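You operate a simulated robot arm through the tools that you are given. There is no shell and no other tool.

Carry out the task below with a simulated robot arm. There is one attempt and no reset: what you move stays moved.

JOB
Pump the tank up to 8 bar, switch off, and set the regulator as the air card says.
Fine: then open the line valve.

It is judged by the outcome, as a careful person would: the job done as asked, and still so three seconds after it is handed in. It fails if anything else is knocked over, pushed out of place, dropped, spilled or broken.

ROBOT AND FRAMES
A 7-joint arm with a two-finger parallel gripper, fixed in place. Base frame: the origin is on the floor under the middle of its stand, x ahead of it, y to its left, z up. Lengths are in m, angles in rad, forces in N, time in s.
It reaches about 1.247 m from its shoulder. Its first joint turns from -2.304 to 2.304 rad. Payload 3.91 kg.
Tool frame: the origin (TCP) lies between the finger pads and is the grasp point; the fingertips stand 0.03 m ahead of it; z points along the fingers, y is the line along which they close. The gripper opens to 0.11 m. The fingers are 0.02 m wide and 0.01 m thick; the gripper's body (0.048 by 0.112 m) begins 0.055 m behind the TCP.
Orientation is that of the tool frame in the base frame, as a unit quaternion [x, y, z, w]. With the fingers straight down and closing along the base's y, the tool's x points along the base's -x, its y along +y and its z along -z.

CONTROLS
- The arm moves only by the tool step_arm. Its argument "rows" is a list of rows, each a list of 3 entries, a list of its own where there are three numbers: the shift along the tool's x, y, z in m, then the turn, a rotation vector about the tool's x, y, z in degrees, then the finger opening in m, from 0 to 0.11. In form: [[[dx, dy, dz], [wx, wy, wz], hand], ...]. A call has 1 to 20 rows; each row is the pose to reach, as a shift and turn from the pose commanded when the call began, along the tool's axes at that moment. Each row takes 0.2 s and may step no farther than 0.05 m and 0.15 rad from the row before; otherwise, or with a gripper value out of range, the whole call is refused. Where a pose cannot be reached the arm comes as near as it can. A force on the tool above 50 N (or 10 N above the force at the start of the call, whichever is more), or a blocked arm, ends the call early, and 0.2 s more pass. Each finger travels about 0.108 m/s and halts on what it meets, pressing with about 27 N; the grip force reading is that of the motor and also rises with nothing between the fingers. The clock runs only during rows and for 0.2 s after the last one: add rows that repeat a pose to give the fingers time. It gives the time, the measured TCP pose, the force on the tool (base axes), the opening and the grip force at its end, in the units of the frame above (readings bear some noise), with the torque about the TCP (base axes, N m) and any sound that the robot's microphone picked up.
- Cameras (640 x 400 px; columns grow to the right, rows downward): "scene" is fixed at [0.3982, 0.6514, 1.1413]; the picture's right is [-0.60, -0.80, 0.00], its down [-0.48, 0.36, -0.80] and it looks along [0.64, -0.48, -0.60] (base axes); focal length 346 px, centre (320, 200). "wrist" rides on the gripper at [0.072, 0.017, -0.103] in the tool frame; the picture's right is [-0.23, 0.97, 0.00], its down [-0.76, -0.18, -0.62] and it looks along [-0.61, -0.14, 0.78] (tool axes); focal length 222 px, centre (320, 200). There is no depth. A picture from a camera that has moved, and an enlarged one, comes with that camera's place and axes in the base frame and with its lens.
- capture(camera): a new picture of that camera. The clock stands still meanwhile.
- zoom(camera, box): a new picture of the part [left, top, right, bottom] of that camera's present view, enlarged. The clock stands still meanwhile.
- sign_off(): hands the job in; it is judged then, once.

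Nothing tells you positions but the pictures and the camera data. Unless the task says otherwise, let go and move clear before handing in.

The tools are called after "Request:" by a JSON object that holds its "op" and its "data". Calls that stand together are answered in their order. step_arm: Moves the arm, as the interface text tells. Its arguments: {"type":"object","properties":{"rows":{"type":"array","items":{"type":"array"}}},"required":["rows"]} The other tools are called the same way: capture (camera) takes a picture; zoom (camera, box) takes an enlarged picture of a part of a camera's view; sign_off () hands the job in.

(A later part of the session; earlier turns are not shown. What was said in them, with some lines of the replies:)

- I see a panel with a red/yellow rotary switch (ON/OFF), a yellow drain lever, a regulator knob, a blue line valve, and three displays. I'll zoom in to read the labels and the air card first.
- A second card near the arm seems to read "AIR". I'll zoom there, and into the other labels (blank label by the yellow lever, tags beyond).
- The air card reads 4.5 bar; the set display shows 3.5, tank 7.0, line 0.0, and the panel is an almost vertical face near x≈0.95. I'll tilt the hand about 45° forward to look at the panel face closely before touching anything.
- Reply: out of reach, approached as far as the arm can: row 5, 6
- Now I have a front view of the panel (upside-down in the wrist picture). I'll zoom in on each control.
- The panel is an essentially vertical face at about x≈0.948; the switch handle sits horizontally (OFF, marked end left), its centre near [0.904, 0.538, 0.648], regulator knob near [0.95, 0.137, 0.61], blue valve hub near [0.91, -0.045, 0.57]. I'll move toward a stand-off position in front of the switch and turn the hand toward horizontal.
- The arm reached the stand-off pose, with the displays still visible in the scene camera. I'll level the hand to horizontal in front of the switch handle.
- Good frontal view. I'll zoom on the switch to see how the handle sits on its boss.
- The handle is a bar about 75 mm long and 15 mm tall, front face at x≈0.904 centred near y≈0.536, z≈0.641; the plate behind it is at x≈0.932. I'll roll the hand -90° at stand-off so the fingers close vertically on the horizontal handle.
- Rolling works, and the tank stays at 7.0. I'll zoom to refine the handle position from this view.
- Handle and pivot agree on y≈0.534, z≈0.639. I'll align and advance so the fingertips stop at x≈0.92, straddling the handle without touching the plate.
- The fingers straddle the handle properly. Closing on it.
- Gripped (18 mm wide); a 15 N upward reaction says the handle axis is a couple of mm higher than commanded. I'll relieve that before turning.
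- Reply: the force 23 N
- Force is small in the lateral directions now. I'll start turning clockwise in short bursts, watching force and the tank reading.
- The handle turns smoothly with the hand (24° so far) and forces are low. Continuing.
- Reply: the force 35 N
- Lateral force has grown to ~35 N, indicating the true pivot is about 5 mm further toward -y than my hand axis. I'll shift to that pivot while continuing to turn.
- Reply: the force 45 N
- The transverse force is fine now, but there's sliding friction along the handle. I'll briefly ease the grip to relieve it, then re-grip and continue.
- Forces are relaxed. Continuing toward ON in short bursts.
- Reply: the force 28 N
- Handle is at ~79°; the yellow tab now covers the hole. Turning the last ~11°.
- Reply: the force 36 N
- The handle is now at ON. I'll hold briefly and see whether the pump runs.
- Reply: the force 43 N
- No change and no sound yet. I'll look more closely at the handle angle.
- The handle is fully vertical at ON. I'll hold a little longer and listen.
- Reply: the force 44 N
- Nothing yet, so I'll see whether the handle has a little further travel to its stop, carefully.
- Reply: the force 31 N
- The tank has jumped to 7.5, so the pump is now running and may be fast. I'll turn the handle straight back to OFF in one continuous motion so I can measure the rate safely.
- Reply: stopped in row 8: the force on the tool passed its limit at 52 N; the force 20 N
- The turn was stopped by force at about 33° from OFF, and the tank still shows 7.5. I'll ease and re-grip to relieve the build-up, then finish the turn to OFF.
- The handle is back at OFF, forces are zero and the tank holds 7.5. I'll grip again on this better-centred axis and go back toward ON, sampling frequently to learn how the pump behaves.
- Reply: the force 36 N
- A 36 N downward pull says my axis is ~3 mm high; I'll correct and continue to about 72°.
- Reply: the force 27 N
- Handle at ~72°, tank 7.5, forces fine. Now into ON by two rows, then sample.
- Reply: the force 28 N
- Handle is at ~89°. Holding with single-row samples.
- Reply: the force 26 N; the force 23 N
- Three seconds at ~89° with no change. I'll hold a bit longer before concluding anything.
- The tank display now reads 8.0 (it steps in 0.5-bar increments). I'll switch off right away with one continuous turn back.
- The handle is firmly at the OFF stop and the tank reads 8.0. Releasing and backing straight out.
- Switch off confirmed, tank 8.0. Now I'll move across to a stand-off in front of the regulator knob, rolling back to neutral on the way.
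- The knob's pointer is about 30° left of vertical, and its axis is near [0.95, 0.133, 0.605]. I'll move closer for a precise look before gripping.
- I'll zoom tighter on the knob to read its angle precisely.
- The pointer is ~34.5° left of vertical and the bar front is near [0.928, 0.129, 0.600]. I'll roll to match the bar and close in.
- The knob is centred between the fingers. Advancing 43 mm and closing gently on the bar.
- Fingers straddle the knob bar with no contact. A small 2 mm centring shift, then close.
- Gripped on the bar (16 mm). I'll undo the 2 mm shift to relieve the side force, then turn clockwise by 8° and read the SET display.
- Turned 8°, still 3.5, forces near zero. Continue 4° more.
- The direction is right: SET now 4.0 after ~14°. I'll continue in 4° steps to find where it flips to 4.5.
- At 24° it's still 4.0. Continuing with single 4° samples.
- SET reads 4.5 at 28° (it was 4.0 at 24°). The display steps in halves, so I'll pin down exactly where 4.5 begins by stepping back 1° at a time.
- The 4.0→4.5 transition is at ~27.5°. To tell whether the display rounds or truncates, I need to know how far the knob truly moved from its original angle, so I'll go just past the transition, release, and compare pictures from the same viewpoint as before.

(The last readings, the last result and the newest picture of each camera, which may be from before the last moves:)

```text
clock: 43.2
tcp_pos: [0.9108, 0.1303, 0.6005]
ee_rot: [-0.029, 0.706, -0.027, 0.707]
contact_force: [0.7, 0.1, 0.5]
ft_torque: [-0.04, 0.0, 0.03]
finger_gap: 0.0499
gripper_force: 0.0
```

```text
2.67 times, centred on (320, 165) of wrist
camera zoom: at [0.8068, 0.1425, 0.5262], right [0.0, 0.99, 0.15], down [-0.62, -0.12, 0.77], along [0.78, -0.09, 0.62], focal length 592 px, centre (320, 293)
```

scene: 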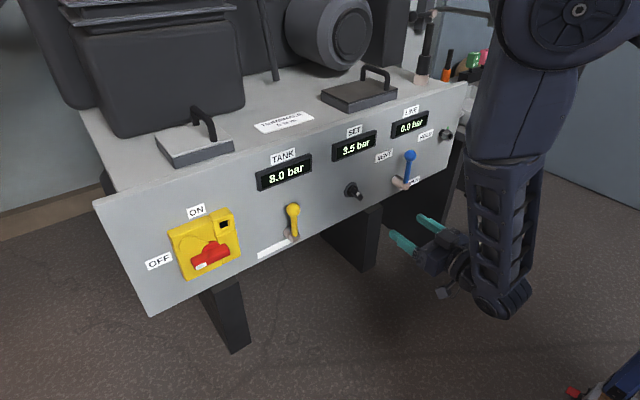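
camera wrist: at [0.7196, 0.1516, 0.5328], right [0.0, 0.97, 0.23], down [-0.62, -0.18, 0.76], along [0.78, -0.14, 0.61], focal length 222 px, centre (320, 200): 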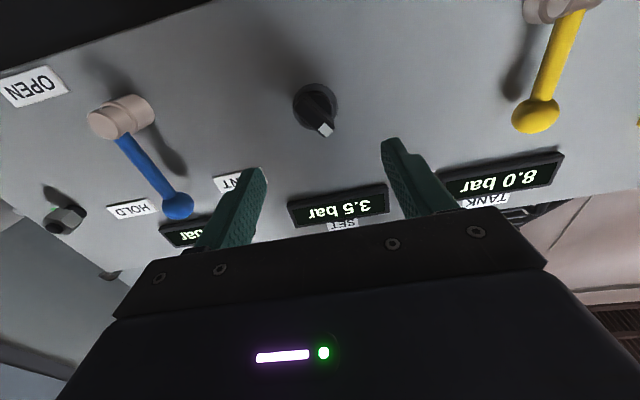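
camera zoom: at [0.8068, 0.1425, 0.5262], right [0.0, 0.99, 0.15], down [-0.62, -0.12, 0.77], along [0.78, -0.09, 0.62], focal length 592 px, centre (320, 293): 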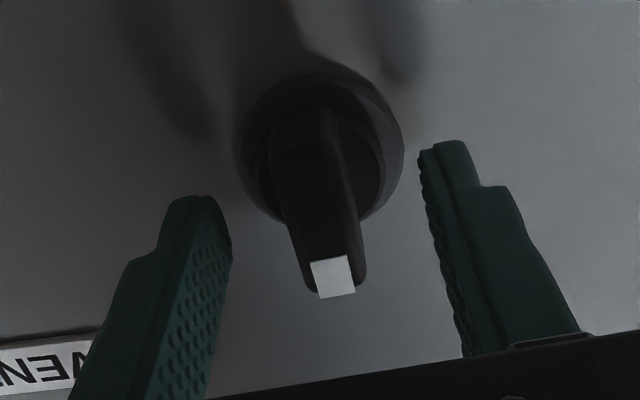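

Released with SET at 4.5. I'll back off 43 mm to exactly the pre-grip viewpoint so I can compare the knob's alignment to the hand before and after gripping.

Request:
{"op": "step_arm", "data": {"rows": [[[0, 0, -0.015], [0, 0, 0], 0.05], [[0, 0, -0.03], [0, 0, 0], 0.045], [[0, 0, -0.043], [0, 0, 0], 0.045], [[0, 0, -0.043], [0, 0, 0], 0.045]]}}

Request:
{"op": "zoom", "data": {"camera": "wrist", "box": [240, 90, 400, 190]}}

Request:
{"op": "zoom", "data": {"camera": "scene", "box": [335, 175, 375, 205]}}

```text
clock: 44.2
tcp_pos: [0.8663, 0.1293, 0.5999]
ee_rot: [-0.03, 0.706, -0.027, 0.707]
contact_force: [0.1, 0.7, -0.6]
ft_torque: [0.01, 0.0, 0.01]
finger_gap: 0.0452
gripper_force: 0.1
```

```text
4.00 times, centred on (320, 140) of wrist
camera zoom: at [0.7637, 0.1426, 0.5265], right [0.0, 0.99, 0.15], down [-0.62, -0.12, 0.77], along [0.78, -0.09, 0.62], focal length 888 px, centre (320, 440)
```

zoom: 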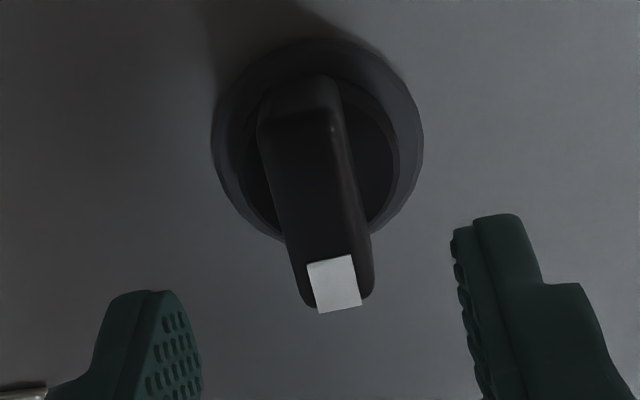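

```text
13.33 times, centred on (355, 190) of scene
camera zoom: at [0.3982, 0.6514, 1.1413], right [-0.6, -0.8, 0.0], down [-0.48, 0.36, -0.8], along [0.64, -0.48, -0.6], focal length 4620 px, centre (-147, 333)
```

zoom: 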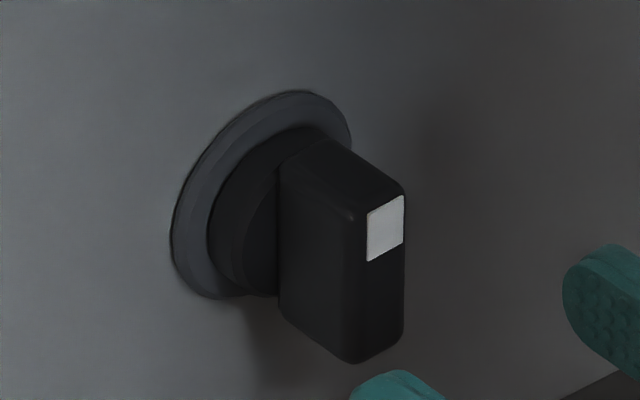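

The knob-to-hand alignment looks the same before and after gripping, so the knob really turned by what I commanded. I'll return to the earlier square-on viewpoint for one more calibrated check of the knob angle.

Request:
{"op": "step_arm", "data": {"rows": [[[-0.002, 0.001, -0.015], [0, 0, 1.5], 0.06], [[-0.004, 0.003, -0.03], [0, 0, 3], 0.08], [[-0.0064, 0.004, -0.0438], [0, 0, 4.5], 0.08], [[-0.0064, 0.004, -0.0438], [0, 0, 4.5], 0.08]]}}

Request:
{"op": "zoom", "data": {"camera": "wrist", "box": [285, 75, 349, 145]}}

Request:
{"op": "capture", "data": {"camera": "scene"}}

```text
clock: 45.2
tcp_pos: [0.8222, 0.1337, 0.6066]
ee_rot: [-0.001, 0.707, 0.001, 0.707]
contact_force: [-0.3, -0.1, 0.2]
ft_torque: [-0.01, -0.01, 0.01]
finger_gap: 0.0799
gripper_force: 0.0
```

```text
5.71 times, centred on (317, 110) of wrist
camera zoom: at [0.7194, 0.1523, 0.533], right [0.0, 0.97, 0.23], down [-0.62, -0.18, 0.76], along [0.78, -0.14, 0.61], focal length 1269 px, centre (337, 714)
```

zoom: 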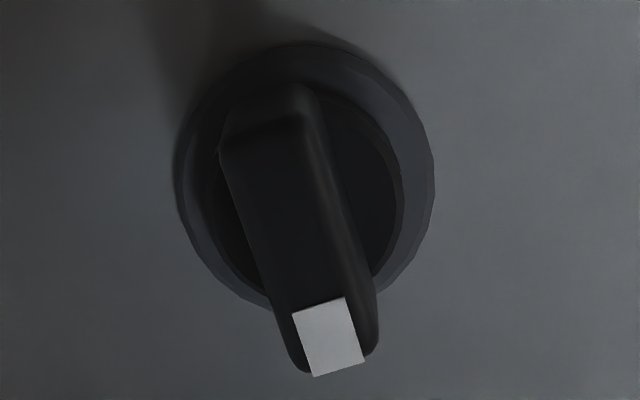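

```text
taken
```

scene: 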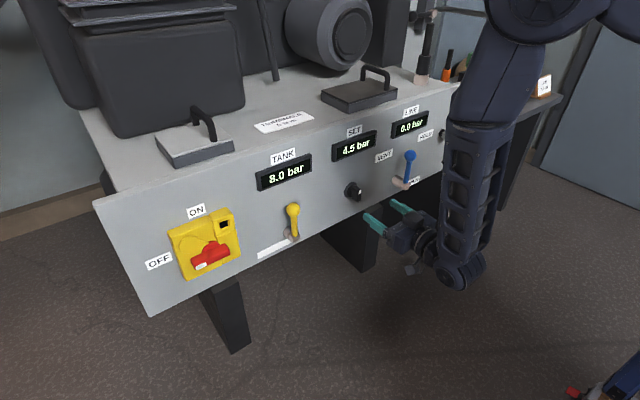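

Visual check agrees: knob went from 34.5° to 4.5° left of vertical, i.e. 30° for 3.5→just above 4.5 bar, so the display truncates and the set value is ≈4.5–4.6; tank ≈8.1. The blue lever stands straight up, at VENT; HOLD is 45° and OPEN 90° clockwise (lever pointing right). I'll close the fingers and move in front of the lever for a closer look.

Request:
{"op": "step_arm", "data": {"rows": [[[-0.003, 0, -0.022], [0, 0, 0], 0.06], [[-0.006, -0.04, -0.022], [0, 0, 0], 0.04], [[-0.009, -0.08, -0.022], [0, 0, 0], 0.02], [[-0.012, -0.12, -0.022], [0, 0, 0], 0.0], [[-0.0134, -0.134, -0.022], [0, 0, 0], 0.0]]}}

Request:
{"op": "capture", "data": {"camera": "wrist"}}

Request:
{"op": "capture", "data": {"camera": "scene"}}

```text
clock: 46.4
tcp_pos: [0.8021, -0.0012, 0.62]
ee_rot: [-0.002, 0.707, 0.001, 0.708]
contact_force: [0.3, -0.4, 0.1]
ft_torque: [0.0, 0.01, 0.03]
finger_gap: 0.0
gripper_force: 27.0
```

```text
taken
camera wrist: at [0.6991, 0.0181, 0.5471], right [0.0, 0.97, 0.23], down [-0.62, -0.18, 0.76], along [0.78, -0.14, 0.61], focal length 222 px, centre (320, 200)
```

wrist: 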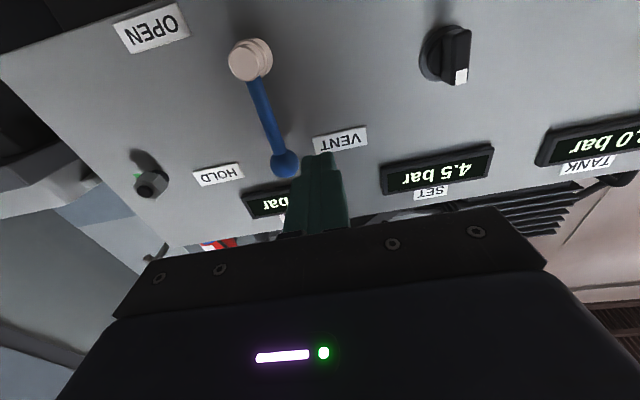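

```text
taken
```

scene: 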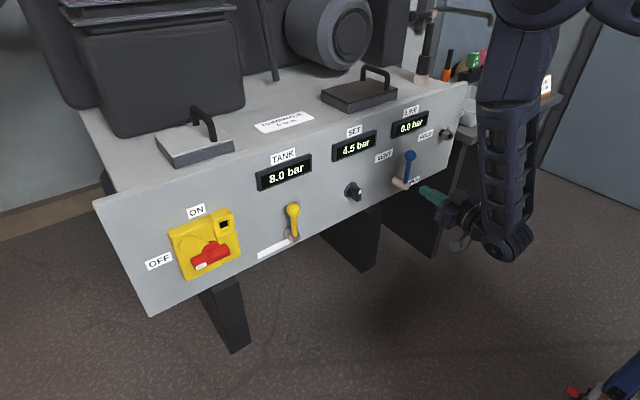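

Request:
{"op": "zoom", "data": {"camera": "wrist", "box": [190, 20, 350, 200]}}

Request:
{"op": "zoom", "data": {"camera": "scene", "box": [370, 130, 460, 215]}}

```text
2.22 times, centred on (270, 110) of wrist
camera zoom: at [0.6991, 0.0181, 0.5471], right [0.0, 0.97, 0.23], down [-0.62, -0.18, 0.76], along [0.78, -0.14, 0.61], focal length 494 px, centre (431, 400)
```

zoom: 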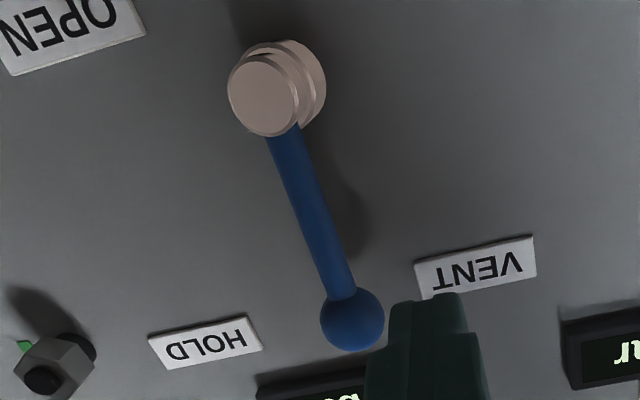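

```text
4.71 times, centred on (415, 172) of scene
camera zoom: at [0.3982, 0.6514, 1.1413], right [-0.6, -0.8, 0.0], down [-0.48, 0.36, -0.8], along [0.64, -0.48, -0.6], focal length 1630 px, centre (-127, 329)
```

zoom: 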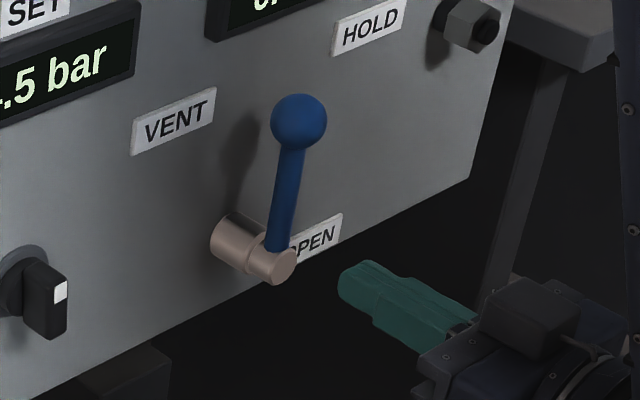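

The lever hub axis is about (y −0.051, z 0.560) with the ball 0.10 m above it, stem at x≈0.922. I'll insert the closed fingers beside the stem on its left, then look before pushing.

Request:
{"op": "step_arm", "data": {"rows": [[[-0.005, -0.014, 0.03], [0, 0, 0], 0.0], [[-0.005, -0.014, 0.06], [0, 0, 0], 0.0], [[-0.005, -0.014, 0.09], [0, 0, 0], 0.0], [[-0.005, -0.014, 0.109], [0, 0, 0], 0.0]]}}

Request:
{"op": "capture", "data": {"camera": "wrist"}}

Request:
{"op": "zoom", "data": {"camera": "scene", "box": [340, 100, 460, 215]}}

```text
clock: 47.4
tcp_pos: [0.9119, -0.0147, 0.6252]
ee_rot: [-0.002, 0.707, -0.001, 0.707]
contact_force: [0.6, -0.5, -0.4]
ft_torque: [0.01, 0.01, -0.02]
finger_gap: 0.0
gripper_force: 26.9
```

```text
taken
camera wrist: at [0.8083, 0.0043, 0.5519], right [0.0, 0.97, 0.23], down [-0.62, -0.18, 0.76], along [0.78, -0.14, 0.61], focal length 222 px, centre (320, 200)
```

wrist: 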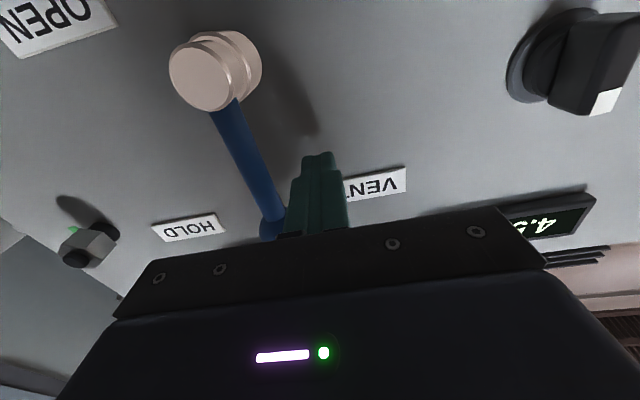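

```text
3.48 times, centred on (400, 158) of scene
camera zoom: at [0.3982, 0.6514, 1.1413], right [-0.6, -0.8, 0.0], down [-0.48, 0.36, -0.8], along [0.64, -0.48, -0.6], focal length 1205 px, centre (42, 348)
```

zoom: 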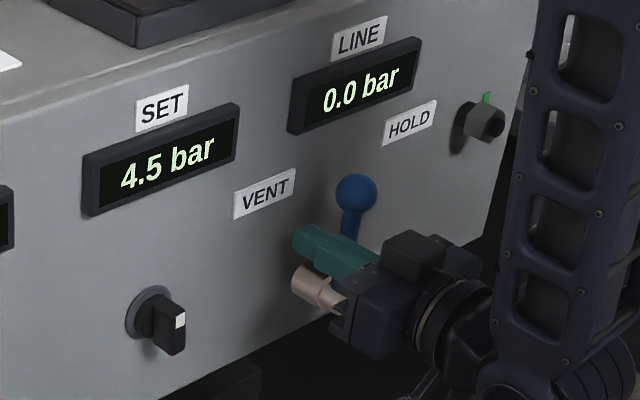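

The fingers sit left of the stem, clear of the ball. I'll push along an arc clockwise to the HOLD position first and check.

Request:
{"op": "step_arm", "data": {"rows": [[[0, -0.01, 0], [0, 0, 0], 0.0], [[0, -0.02, 0], [0, 0, 0], 0.0], [[-0.0015, -0.0275, 0], [0, 0, 0], 0.0], [[-0.0025, -0.0352, 0], [0, 0, 0], 0.0], [[-0.002, -0.0434, 0], [0, 0, 0], 0.0], [[-0.0011, -0.0515, 0], [0, 0, 0], 0.0], [[0.0014, -0.0595, 0], [0, 0, 0], 0.0], [[0.0048, -0.0678, 0], [0, 0, 0], 0.0]]}}

Request:
{"op": "capture", "data": {"camera": "wrist"}}

Request:
{"op": "zoom", "data": {"camera": "scene", "box": [240, 80, 460, 215]}}

```text
clock: 49.2
tcp_pos: [0.9109, -0.0821, 0.6197]
ee_rot: [-0.001, 0.707, 0.0, 0.707]
contact_force: [0.0, 0.1, -0.1]
ft_torque: [-0.02, -0.01, -0.01]
finger_gap: 0.0001
gripper_force: 26.9
```

```text
taken
camera wrist: at [0.8075, -0.0632, 0.5467], right [0.0, 0.97, 0.23], down [-0.62, -0.18, 0.76], along [0.78, -0.14, 0.61], focal length 222 px, centre (320, 200)
```

wrist: 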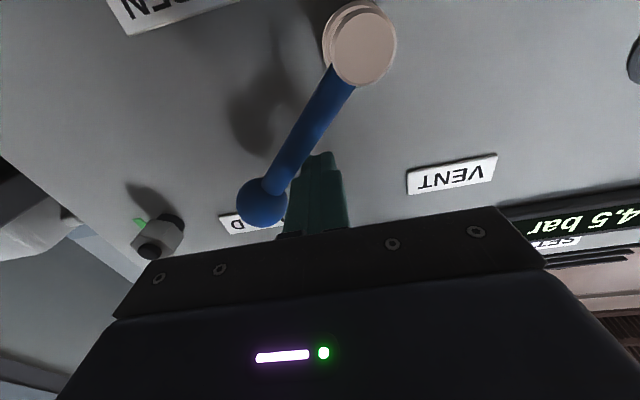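

```text
2.91 times, centred on (350, 148) of scene
camera zoom: at [0.3982, 0.6514, 1.1413], right [-0.6, -0.8, 0.0], down [-0.48, 0.36, -0.8], along [0.64, -0.48, -0.6], focal length 1008 px, centre (233, 353)
```

zoom: 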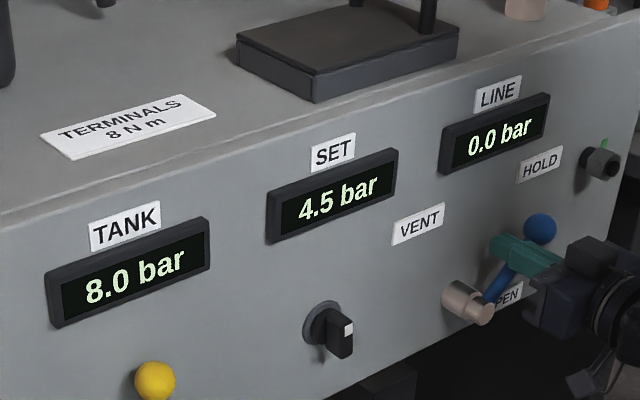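

The lever is now at HOLD, with tank 8.0, set 4.5, and negligible force. Continuing the arc to OPEN.

Request:
{"op": "step_arm", "data": {"rows": [[[0.0044, -0.0071, 0], [0, 0, 0], 0.0], [[0.0107, -0.0147, 0], [0, 0, 0], 0.0], [[0.0172, -0.0205, 0], [0, 0, 0], 0.0], [[0.0258, -0.0263, 0], [0, 0, 0], 0.0], [[0.0343, -0.0302, 0], [0, 0, 0], 0.0], [[0.0442, -0.0332, 0], [0, 0, 0], 0.0]]}}

Request:
{"op": "capture", "data": {"camera": "wrist"}}

Request:
{"op": "zoom", "data": {"camera": "scene", "box": [240, 80, 460, 215]}}

```text
clock: 50.6
tcp_pos: [0.9109, -0.1147, 0.5776]
ee_rot: [-0.002, 0.707, 0.001, 0.707]
contact_force: [-3.2, -0.2, 5.7]
ft_torque: [0.01, -0.04, 0.01]
finger_gap: 0.0001
gripper_force: 27.1
```

```text
taken
camera wrist: at [0.8082, -0.0966, 0.5037], right [0.0, 0.97, 0.23], down [-0.62, -0.18, 0.76], along [0.78, -0.14, 0.61], focal length 222 px, centre (320, 200)
```

wrist: 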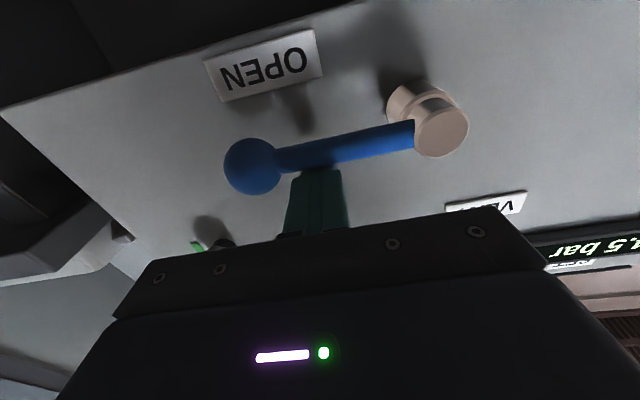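

```text
2.91 times, centred on (350, 148) of scene
camera zoom: at [0.3982, 0.6514, 1.1413], right [-0.6, -0.8, 0.0], down [-0.48, 0.36, -0.8], along [0.64, -0.48, -0.6], focal length 1008 px, centre (233, 353)
```

zoom: 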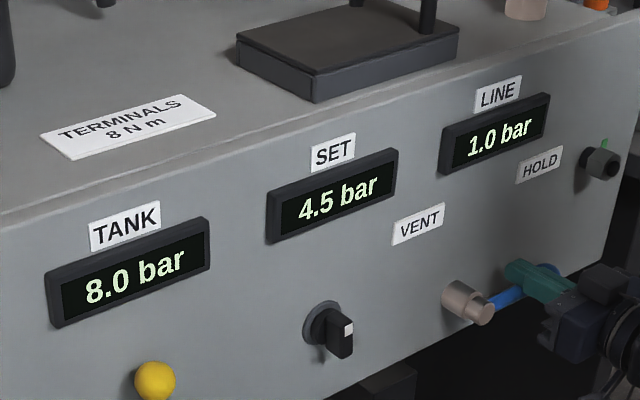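

The valve is opening: LINE is rising (1.0 bar) and the lever is horizontal. I'll nudge a little further to be sure it's seated at OPEN.

Request:
{"op": "step_arm", "data": {"rows": [[[0.002, 0, 0], [0, 0, 0], 0.0], [[0.0035, 0, 0], [0, 0, 0], 0.0], [[0.0035, 0, 0], [0, 0, 0], 0.0]]}}

Request:
{"op": "zoom", "data": {"camera": "scene", "box": [240, 80, 460, 215]}}

```text
clock: 51.4
tcp_pos: [0.9119, -0.1151, 0.5772]
ee_rot: [-0.002, 0.704, 0.001, 0.71]
contact_force: [-5.1, 1.1, 16.7]
ft_torque: [-0.02, -0.05, -0.1]
finger_gap: 0.0
gripper_force: 26.9
stopped in row 3: the force on the tool passed its limit at 51 N (the readings are from after the stop); the commanded pose is now the measured one
```

```text
2.91 times, centred on (350, 148) of scene
camera zoom: at [0.3982, 0.6514, 1.1413], right [-0.6, -0.8, 0.0], down [-0.48, 0.36, -0.8], along [0.64, -0.48, -0.6], focal length 1008 px, centre (233, 353)
```

zoom: 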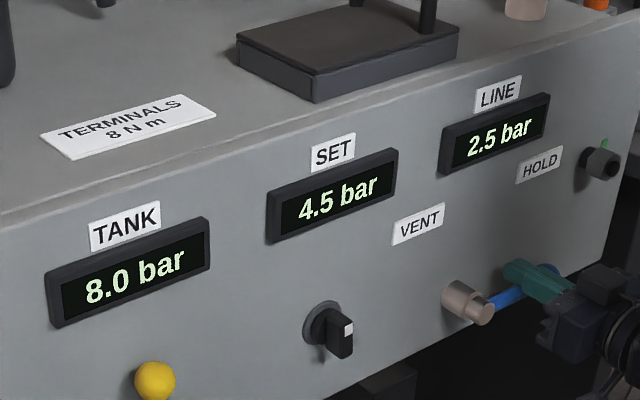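

The lever is firmly against its OPEN stop and LINE is climbing. Backing off upward from the lever, then straight out.

Request:
{"op": "step_arm", "data": {"rows": [[[-0.008, 0, 0], [0, 0, 0], 0.0], [[-0.016, 0, 0], [0, 0, 0], 0.0], [[-0.016, 0, -0.04], [0, 0, 0], 0.0], [[-0.016, 0, -0.08], [0, 0, 0], 0.0], [[-0.016, 0, -0.12], [0, 0, 0], 0.0], [[-0.016, 0, -0.16], [0, 0, 0], 0.0]]}}

Request:
{"op": "capture", "data": {"camera": "scene"}}

Request:
{"op": "zoom", "data": {"camera": "scene", "box": [240, 80, 460, 215]}}

Request:
{"op": "capture", "data": {"camera": "wrist"}}

```text
clock: 52.8
tcp_pos: [0.7511, -0.1157, 0.5907]
ee_rot: [-0.001, 0.706, 0.001, 0.709]
contact_force: [0.3, 0.0, 0.5]
ft_torque: [0.01, 0.0, -0.02]
finger_gap: 0.0
gripper_force: 26.9
```

```text
taken
```

scene: 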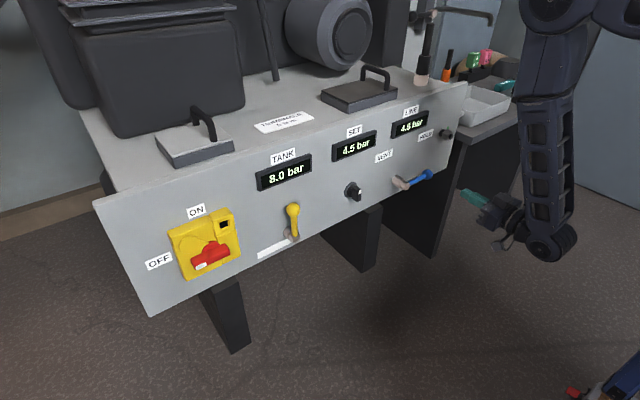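

```text
2.91 times, centred on (350, 148) of scene
camera zoom: at [0.3982, 0.6514, 1.1413], right [-0.6, -0.8, 0.0], down [-0.48, 0.36, -0.8], along [0.64, -0.48, -0.6], focal length 1008 px, centre (233, 353)
```

zoom: 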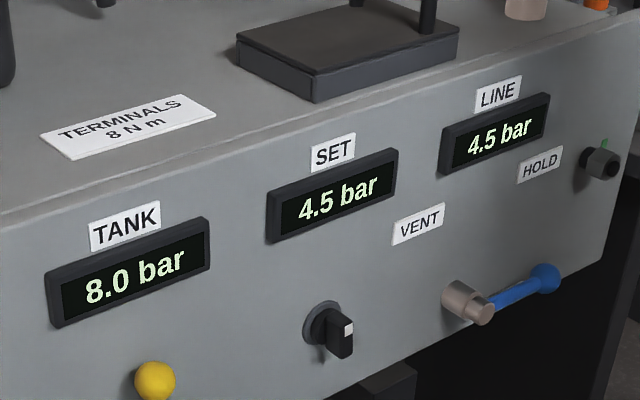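

```text
taken
camera wrist: at [0.6486, -0.0966, 0.5169], right [0.0, 0.97, 0.23], down [-0.63, -0.18, 0.76], along [0.78, -0.14, 0.61], focal length 222 px, centre (320, 200)
```

wrist: 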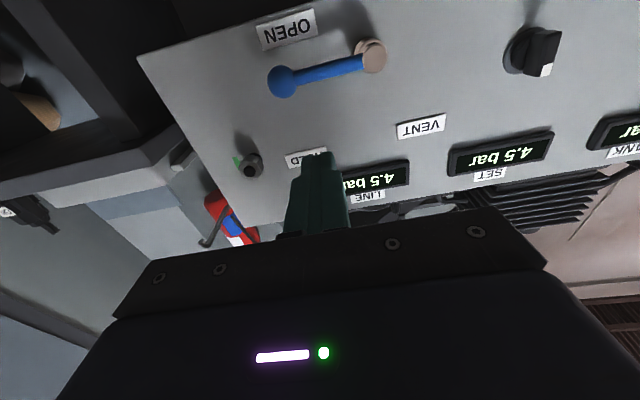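

Everything reads as wanted: tank 8.0, set 4.5, line 4.5, switch OFF, lever at OPEN. I'll back off slightly more and wait a few seconds to confirm it stays so.

Request:
{"op": "step_arm", "data": {"rows": [[[0, 0, -0.02], [0, 0, 0], 0.02], [[0, 0, -0.04], [0, 0, 0], 0.04], [[0, 0, -0.04], [0, 0, 0], 0.06], [[0, 0, -0.04], [0, 0, 0], 0.06], [[0, 0, -0.04], [0, 0, 0], 0.06], [[0, 0, -0.04], [0, 0, 0], 0.06], [[0, 0, -0.04], [0, 0, 0], 0.06], [[0, 0, -0.04], [0, 0, 0], 0.06], [[0, 0, -0.04], [0, 0, 0], 0.06], [[0, 0, -0.04], [0, 0, 0], 0.06], [[0, 0, -0.04], [0, 0, 0], 0.06], [[0, 0, -0.04], [0, 0, 0], 0.06], [[0, 0, -0.04], [0, 0, 0], 0.06], [[0, 0, -0.04], [0, 0, 0], 0.06], [[0, 0, -0.04], [0, 0, 0], 0.06], [[0, 0, -0.04], [0, 0, 0], 0.06], [[0, 0, -0.04], [0, 0, 0], 0.06], [[0, 0, -0.04], [0, 0, 0], 0.06]]}}

Request:
{"op": "capture", "data": {"camera": "scene"}}

Request:
{"op": "zoom", "data": {"camera": "scene", "box": [140, 80, 460, 285]}}

```text
clock: 56.6
tcp_pos: [0.7107, -0.1154, 0.5895]
ee_rot: [-0.001, 0.705, 0.001, 0.709]
contact_force: [0.1, -0.7, -1.1]
ft_torque: [-0.02, 0.0, -0.08]
finger_gap: 0.06
gripper_force: 0.1
```

```text
taken
```

scene: 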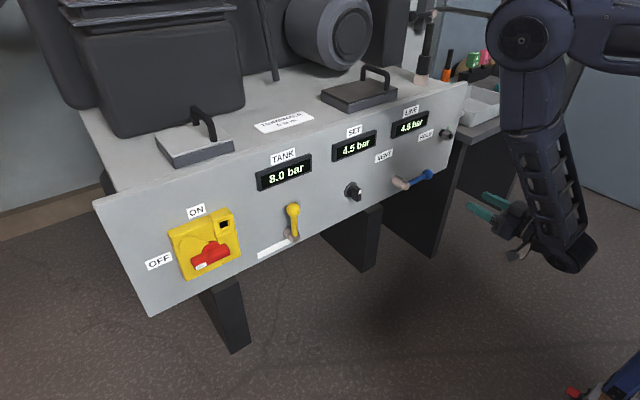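

```text
1.95 times, centred on (300, 182) of scene
camera zoom: at [0.3982, 0.6514, 1.1413], right [-0.6, -0.8, 0.0], down [-0.48, 0.36, -0.8], along [0.64, -0.48, -0.6], focal length 676 px, centre (359, 234)
```

zoom: 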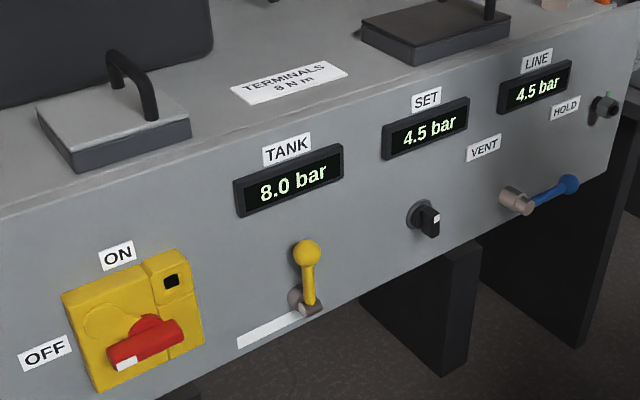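

All readings held for nearly four seconds: tank 8.0 bar with the switch OFF, regulator 4.5 bar as on the air card, and line valve OPEN with the line at 4.5 bar. The yellow lever is untouched and the arm is clear, so I'm handing in.

Request:
{"op": "sign_off", "data": {}}

```text
The job is handed in.
```

The job is done and handed in. The tank reads 8.0 bar with the switch at OFF, the regulator reads 4.5 bar as the air card says, and the line valve is open with the line at 4.5 bar. These readings held for nearly four seconds before I handed in.

- **Display resolution:** the three displays moved only in half-bar steps and appear to round down. From timing and knob angle I estimate the tank at about 8.1–8.2 bar and the regulator at about 4.6 bar.
- **Extra pump run:** I turned the switch on, off, and on again. When the display jumped from 7.0 to 7.5 I switched off in case the pump was running fast, then ran it once more to reach 8.0.
- **Force stops:** the arm hit its 50 N limit twice: once turning the switch back, and once pressing the valve lever against its OPEN stop. Neither left any visible damage.
- **Everything else:** I did not touch the yellow lever, and nothing was knocked over or moved out of place. The gripper is open and clear of the panel.
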